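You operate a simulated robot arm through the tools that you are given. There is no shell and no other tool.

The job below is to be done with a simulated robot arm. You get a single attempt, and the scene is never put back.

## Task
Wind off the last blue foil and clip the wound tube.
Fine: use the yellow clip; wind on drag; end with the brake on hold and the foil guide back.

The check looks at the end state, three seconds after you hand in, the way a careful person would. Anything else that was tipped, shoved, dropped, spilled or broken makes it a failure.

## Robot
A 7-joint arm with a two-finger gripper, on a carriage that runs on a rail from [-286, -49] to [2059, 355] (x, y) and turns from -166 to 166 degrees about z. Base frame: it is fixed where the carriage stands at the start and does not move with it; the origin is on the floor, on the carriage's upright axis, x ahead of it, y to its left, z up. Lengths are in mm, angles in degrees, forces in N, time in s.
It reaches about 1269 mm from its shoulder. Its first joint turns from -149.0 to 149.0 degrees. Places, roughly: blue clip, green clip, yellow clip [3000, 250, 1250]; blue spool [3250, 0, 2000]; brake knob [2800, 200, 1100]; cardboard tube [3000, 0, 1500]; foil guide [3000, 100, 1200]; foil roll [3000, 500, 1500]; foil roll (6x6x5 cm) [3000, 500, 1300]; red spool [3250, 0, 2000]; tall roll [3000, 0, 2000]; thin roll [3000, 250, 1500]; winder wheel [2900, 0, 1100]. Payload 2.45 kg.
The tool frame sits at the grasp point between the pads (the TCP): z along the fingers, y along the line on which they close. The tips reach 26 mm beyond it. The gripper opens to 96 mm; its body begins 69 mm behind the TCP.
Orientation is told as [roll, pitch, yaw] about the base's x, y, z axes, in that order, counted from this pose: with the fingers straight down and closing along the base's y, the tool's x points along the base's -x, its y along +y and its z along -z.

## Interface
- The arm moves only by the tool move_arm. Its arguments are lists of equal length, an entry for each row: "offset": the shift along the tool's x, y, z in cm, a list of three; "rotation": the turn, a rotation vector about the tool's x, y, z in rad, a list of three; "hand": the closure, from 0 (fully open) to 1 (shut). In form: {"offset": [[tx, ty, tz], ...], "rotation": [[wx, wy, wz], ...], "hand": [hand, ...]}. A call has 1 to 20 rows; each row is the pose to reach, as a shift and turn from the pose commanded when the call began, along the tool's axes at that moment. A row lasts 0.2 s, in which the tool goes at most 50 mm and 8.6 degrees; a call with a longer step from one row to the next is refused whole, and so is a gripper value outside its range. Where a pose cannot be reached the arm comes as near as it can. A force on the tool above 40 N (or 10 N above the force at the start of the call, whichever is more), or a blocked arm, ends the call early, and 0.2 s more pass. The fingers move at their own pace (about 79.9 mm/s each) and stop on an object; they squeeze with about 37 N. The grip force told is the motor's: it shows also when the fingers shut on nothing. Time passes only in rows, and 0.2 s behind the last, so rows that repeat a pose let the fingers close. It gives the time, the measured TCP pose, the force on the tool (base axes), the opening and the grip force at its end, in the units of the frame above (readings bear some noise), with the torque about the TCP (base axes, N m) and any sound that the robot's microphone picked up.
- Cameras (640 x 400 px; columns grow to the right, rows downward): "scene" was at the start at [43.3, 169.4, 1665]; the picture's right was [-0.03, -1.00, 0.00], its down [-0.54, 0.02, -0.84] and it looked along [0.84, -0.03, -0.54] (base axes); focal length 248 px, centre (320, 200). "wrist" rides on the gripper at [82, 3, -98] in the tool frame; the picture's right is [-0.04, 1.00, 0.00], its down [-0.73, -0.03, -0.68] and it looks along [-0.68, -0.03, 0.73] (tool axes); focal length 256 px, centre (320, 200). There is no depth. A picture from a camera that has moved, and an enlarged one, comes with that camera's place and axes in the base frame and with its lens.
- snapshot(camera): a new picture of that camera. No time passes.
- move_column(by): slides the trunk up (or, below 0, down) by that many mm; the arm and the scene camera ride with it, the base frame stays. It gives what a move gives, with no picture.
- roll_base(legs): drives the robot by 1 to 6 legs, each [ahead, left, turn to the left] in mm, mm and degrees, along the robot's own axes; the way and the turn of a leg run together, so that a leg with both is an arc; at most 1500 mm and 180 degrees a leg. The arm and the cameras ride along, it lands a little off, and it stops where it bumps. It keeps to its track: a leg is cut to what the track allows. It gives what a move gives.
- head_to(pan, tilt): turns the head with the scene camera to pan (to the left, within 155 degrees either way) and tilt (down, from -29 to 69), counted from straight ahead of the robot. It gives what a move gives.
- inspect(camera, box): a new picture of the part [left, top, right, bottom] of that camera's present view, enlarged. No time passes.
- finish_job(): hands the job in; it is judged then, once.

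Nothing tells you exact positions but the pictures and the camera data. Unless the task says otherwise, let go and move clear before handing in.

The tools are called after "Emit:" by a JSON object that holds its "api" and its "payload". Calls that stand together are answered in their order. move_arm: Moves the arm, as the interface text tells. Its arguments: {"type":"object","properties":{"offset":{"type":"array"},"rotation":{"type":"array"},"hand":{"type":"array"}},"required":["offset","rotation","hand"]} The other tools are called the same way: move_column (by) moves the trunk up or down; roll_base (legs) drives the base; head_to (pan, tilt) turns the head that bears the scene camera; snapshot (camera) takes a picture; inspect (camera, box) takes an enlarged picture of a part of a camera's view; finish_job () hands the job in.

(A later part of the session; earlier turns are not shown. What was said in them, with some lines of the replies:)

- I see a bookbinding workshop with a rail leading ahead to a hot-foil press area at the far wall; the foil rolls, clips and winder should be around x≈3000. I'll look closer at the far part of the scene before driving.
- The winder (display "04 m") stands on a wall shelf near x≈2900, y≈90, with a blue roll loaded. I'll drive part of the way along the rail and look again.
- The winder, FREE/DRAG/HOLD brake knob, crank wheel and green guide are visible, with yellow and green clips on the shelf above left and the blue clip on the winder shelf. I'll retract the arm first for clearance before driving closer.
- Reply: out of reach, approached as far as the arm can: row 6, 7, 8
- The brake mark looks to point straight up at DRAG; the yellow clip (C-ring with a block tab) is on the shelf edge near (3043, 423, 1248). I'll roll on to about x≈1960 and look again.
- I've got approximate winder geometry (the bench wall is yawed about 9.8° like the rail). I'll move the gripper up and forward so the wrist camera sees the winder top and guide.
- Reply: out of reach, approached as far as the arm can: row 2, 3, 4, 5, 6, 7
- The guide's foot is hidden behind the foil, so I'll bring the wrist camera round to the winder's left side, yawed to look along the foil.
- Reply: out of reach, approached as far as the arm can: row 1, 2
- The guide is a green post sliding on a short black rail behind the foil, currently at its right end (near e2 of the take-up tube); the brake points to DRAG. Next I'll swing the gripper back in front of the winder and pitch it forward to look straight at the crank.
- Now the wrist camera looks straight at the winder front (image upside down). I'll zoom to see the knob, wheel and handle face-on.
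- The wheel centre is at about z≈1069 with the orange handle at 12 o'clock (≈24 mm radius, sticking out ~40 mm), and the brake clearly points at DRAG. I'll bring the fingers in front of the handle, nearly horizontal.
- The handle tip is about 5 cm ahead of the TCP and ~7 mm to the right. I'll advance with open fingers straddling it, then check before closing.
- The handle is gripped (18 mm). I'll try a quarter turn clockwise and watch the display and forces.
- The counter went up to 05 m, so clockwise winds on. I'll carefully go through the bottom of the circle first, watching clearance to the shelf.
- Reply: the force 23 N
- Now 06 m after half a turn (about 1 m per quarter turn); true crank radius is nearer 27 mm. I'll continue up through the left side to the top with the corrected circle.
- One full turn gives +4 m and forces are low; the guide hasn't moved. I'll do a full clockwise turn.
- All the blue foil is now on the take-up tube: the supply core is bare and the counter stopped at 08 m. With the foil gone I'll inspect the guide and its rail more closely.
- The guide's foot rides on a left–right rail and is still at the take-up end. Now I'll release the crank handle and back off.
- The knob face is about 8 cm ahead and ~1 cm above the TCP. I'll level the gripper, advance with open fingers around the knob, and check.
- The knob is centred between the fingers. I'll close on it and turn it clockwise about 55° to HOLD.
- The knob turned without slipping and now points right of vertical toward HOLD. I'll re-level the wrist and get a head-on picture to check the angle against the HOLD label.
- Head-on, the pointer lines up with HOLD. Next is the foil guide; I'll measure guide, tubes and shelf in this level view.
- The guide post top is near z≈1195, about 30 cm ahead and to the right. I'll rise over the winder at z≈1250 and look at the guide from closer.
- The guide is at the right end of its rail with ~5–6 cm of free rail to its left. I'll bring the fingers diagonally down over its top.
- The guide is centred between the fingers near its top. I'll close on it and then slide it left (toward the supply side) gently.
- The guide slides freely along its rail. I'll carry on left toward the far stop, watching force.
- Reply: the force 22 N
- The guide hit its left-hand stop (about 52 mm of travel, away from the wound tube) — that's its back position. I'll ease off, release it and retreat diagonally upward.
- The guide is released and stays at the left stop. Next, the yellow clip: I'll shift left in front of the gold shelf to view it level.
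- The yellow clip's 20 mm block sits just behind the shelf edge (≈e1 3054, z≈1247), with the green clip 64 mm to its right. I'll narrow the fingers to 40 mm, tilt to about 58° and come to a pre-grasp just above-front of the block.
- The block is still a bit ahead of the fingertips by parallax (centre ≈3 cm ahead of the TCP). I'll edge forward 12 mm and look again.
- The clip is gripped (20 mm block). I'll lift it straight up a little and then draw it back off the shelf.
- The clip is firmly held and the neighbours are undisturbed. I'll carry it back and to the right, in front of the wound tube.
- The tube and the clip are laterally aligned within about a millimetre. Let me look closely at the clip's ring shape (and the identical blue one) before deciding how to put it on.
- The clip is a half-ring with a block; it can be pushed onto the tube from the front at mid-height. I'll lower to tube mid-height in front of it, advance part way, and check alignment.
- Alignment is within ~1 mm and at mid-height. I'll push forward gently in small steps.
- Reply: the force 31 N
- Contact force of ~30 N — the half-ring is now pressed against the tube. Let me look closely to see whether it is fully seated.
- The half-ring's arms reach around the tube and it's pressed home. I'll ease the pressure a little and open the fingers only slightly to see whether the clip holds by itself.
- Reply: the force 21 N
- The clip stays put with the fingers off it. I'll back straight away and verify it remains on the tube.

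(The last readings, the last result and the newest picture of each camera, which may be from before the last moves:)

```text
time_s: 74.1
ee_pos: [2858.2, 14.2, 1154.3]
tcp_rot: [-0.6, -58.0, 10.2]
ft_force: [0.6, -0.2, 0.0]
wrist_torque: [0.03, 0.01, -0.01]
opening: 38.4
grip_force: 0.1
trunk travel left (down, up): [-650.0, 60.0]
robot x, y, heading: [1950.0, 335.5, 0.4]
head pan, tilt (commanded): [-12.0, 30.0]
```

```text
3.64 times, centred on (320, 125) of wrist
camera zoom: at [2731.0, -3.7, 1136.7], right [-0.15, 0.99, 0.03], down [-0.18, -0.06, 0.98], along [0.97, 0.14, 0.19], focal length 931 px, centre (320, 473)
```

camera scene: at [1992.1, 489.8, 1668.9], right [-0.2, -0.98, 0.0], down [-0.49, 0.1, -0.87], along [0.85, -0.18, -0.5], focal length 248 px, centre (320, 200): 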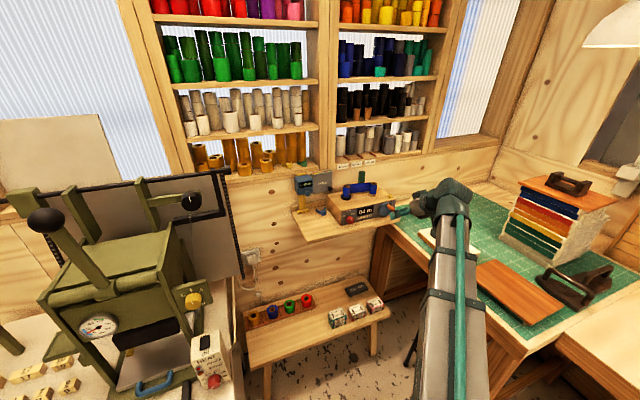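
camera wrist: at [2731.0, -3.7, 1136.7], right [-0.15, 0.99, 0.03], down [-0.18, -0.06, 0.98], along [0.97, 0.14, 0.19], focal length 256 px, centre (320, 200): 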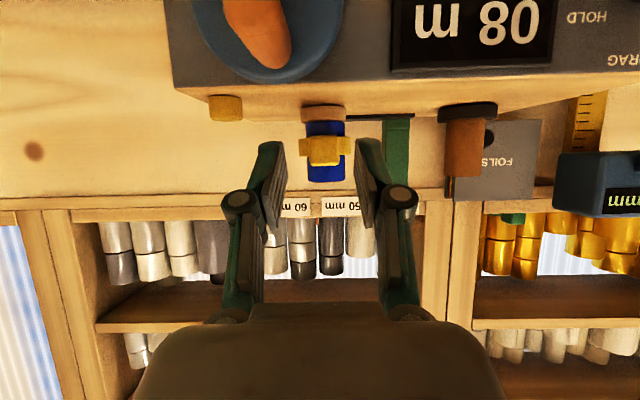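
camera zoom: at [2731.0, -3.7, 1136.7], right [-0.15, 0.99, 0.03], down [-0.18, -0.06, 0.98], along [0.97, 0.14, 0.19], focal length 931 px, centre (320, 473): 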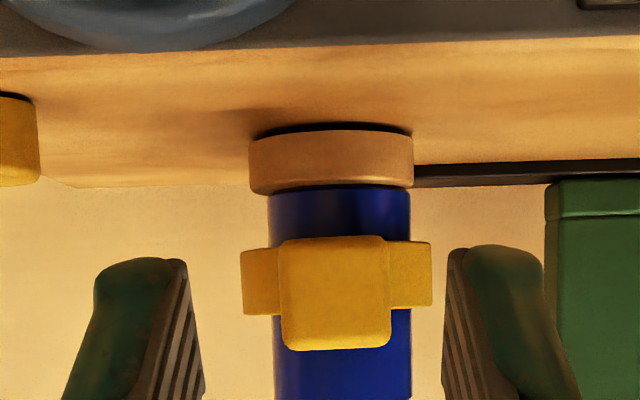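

The yellow clip sits level on the wound tube by itself. I'll retreat the arm well clear and do a final check of everything.

Emit:
{"api": "move_arm", "payload": {"offset": [[0.8, 0, -3.5], [1.2, 0, -7.5], [1.6, 0, -11.5], [2.0, 0, -15.5], [2.4, 0, -19.5], [2.8, 0, -23]], "rotation": [[0, 0, 0], [0, 0, 0], [0, 0, 0], [0, 0, 0], [0, 0, 0], [0, 0, 0]], "hand": [0.5, 0.4, 0.3, 0.2, 0.1, 0]}}

Emit:
{"api": "snapshot", "payload": {"camera": "scene"}}

Emit:
{"api": "inspect", "payload": {"camera": "scene", "box": [290, 150, 420, 235]}}

Emit:
{"api": "inspect", "payload": {"camera": "wrist", "box": [160, 40, 480, 240]}}

```text
time_s: 75.5
ee_pos: [2651.0, -21.3, 1251.6]
tcp_rot: [-0.6, -57.9, 10.2]
ft_force: [0.2, -0.6, -0.1]
wrist_torque: [0.04, 0.03, 0.02]
opening: 96.1
grip_force: 0.1
trunk travel left (down, up): [-650.0, 60.0]
robot x, y, heading: [1950.7, 337.4, 0.2]
head pan, tilt (commanded): [-12.0, 30.0]
```

```text
taken
camera scene: at [1991.7, 489.9, 1668.9], right [-0.2, -0.98, 0.0], down [-0.49, 0.1, -0.87], along [0.85, -0.18, -0.5], focal length 248 px, centre (320, 200)
```

scene: 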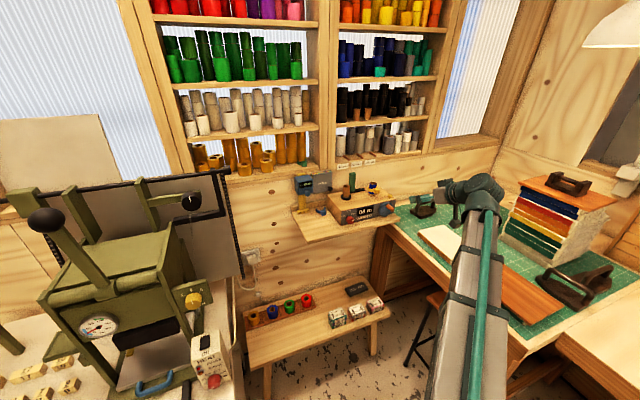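

```text
4.71 times, centred on (355, 192) of scene
camera zoom: at [1991.7, 489.9, 1668.9], right [-0.2, -0.98, 0.0], down [-0.49, 0.1, -0.87], along [0.85, -0.18, -0.5], focal length 1166 px, centre (155, 235)
```

zoom: 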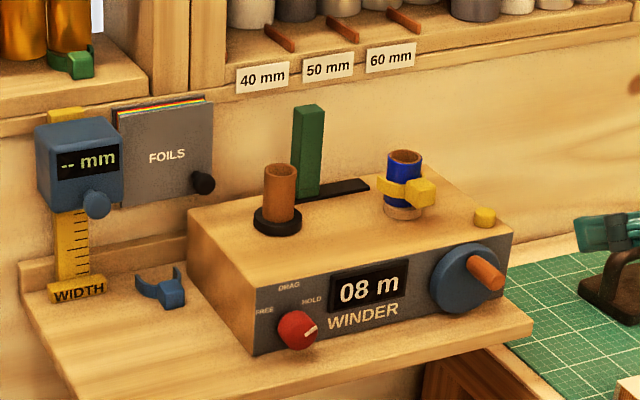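

```text
2.00 times, centred on (320, 140) of wrist
camera zoom: at [2523.2, -38.1, 1235.0], right [-0.15, 0.99, 0.03], down [-0.18, -0.05, 0.98], along [0.97, 0.14, 0.19], focal length 512 px, centre (320, 320)
```

zoom: 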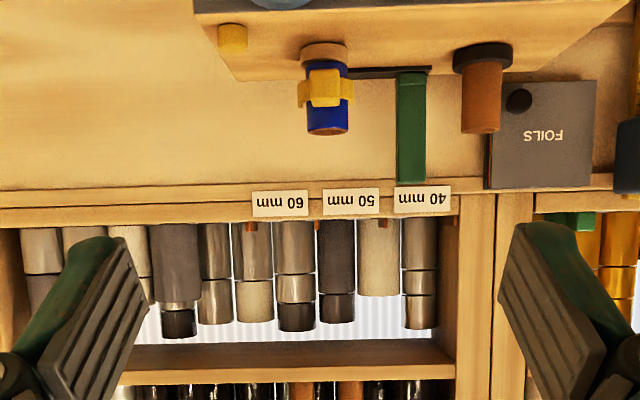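

Everything checks out. The supply core is bare with all the blue foil on the tube, and the yellow clip is on it. The brake points at HOLD, the guide is slid back on its rail, the other clips are untouched and the arm is clear. I'm handing in.

Emit:
{"api": "finish_job", "payload": {}}

```text
The job is handed in.
```

I wound the last of the blue foil onto the take-up tube, clipped the tube with the yellow clip, and handed the job in. I haven't seen the check's result.

- **Winding:** the brake was already on DRAG, so I left it there and turned the crank clockwise. The supply core is now bare and the counter went from 04 m to 08 m.
- **Brake:** I turned the knob about 52° clockwise, and its pointer lines up with the HOLD label.
- **Clip:** the yellow clip sits level around the middle of the wound tube and stayed put when I let go.
- **Foil guide:** nothing marks which end of its rail is "back". It started near the wound tube, so I took "back" to mean away from it and slid the guide left to its stop, about 52 mm.

In the last pictures, the other clips, the rolls, the width gauge and the foil book look undisturbed. The arm is clear of the winder.
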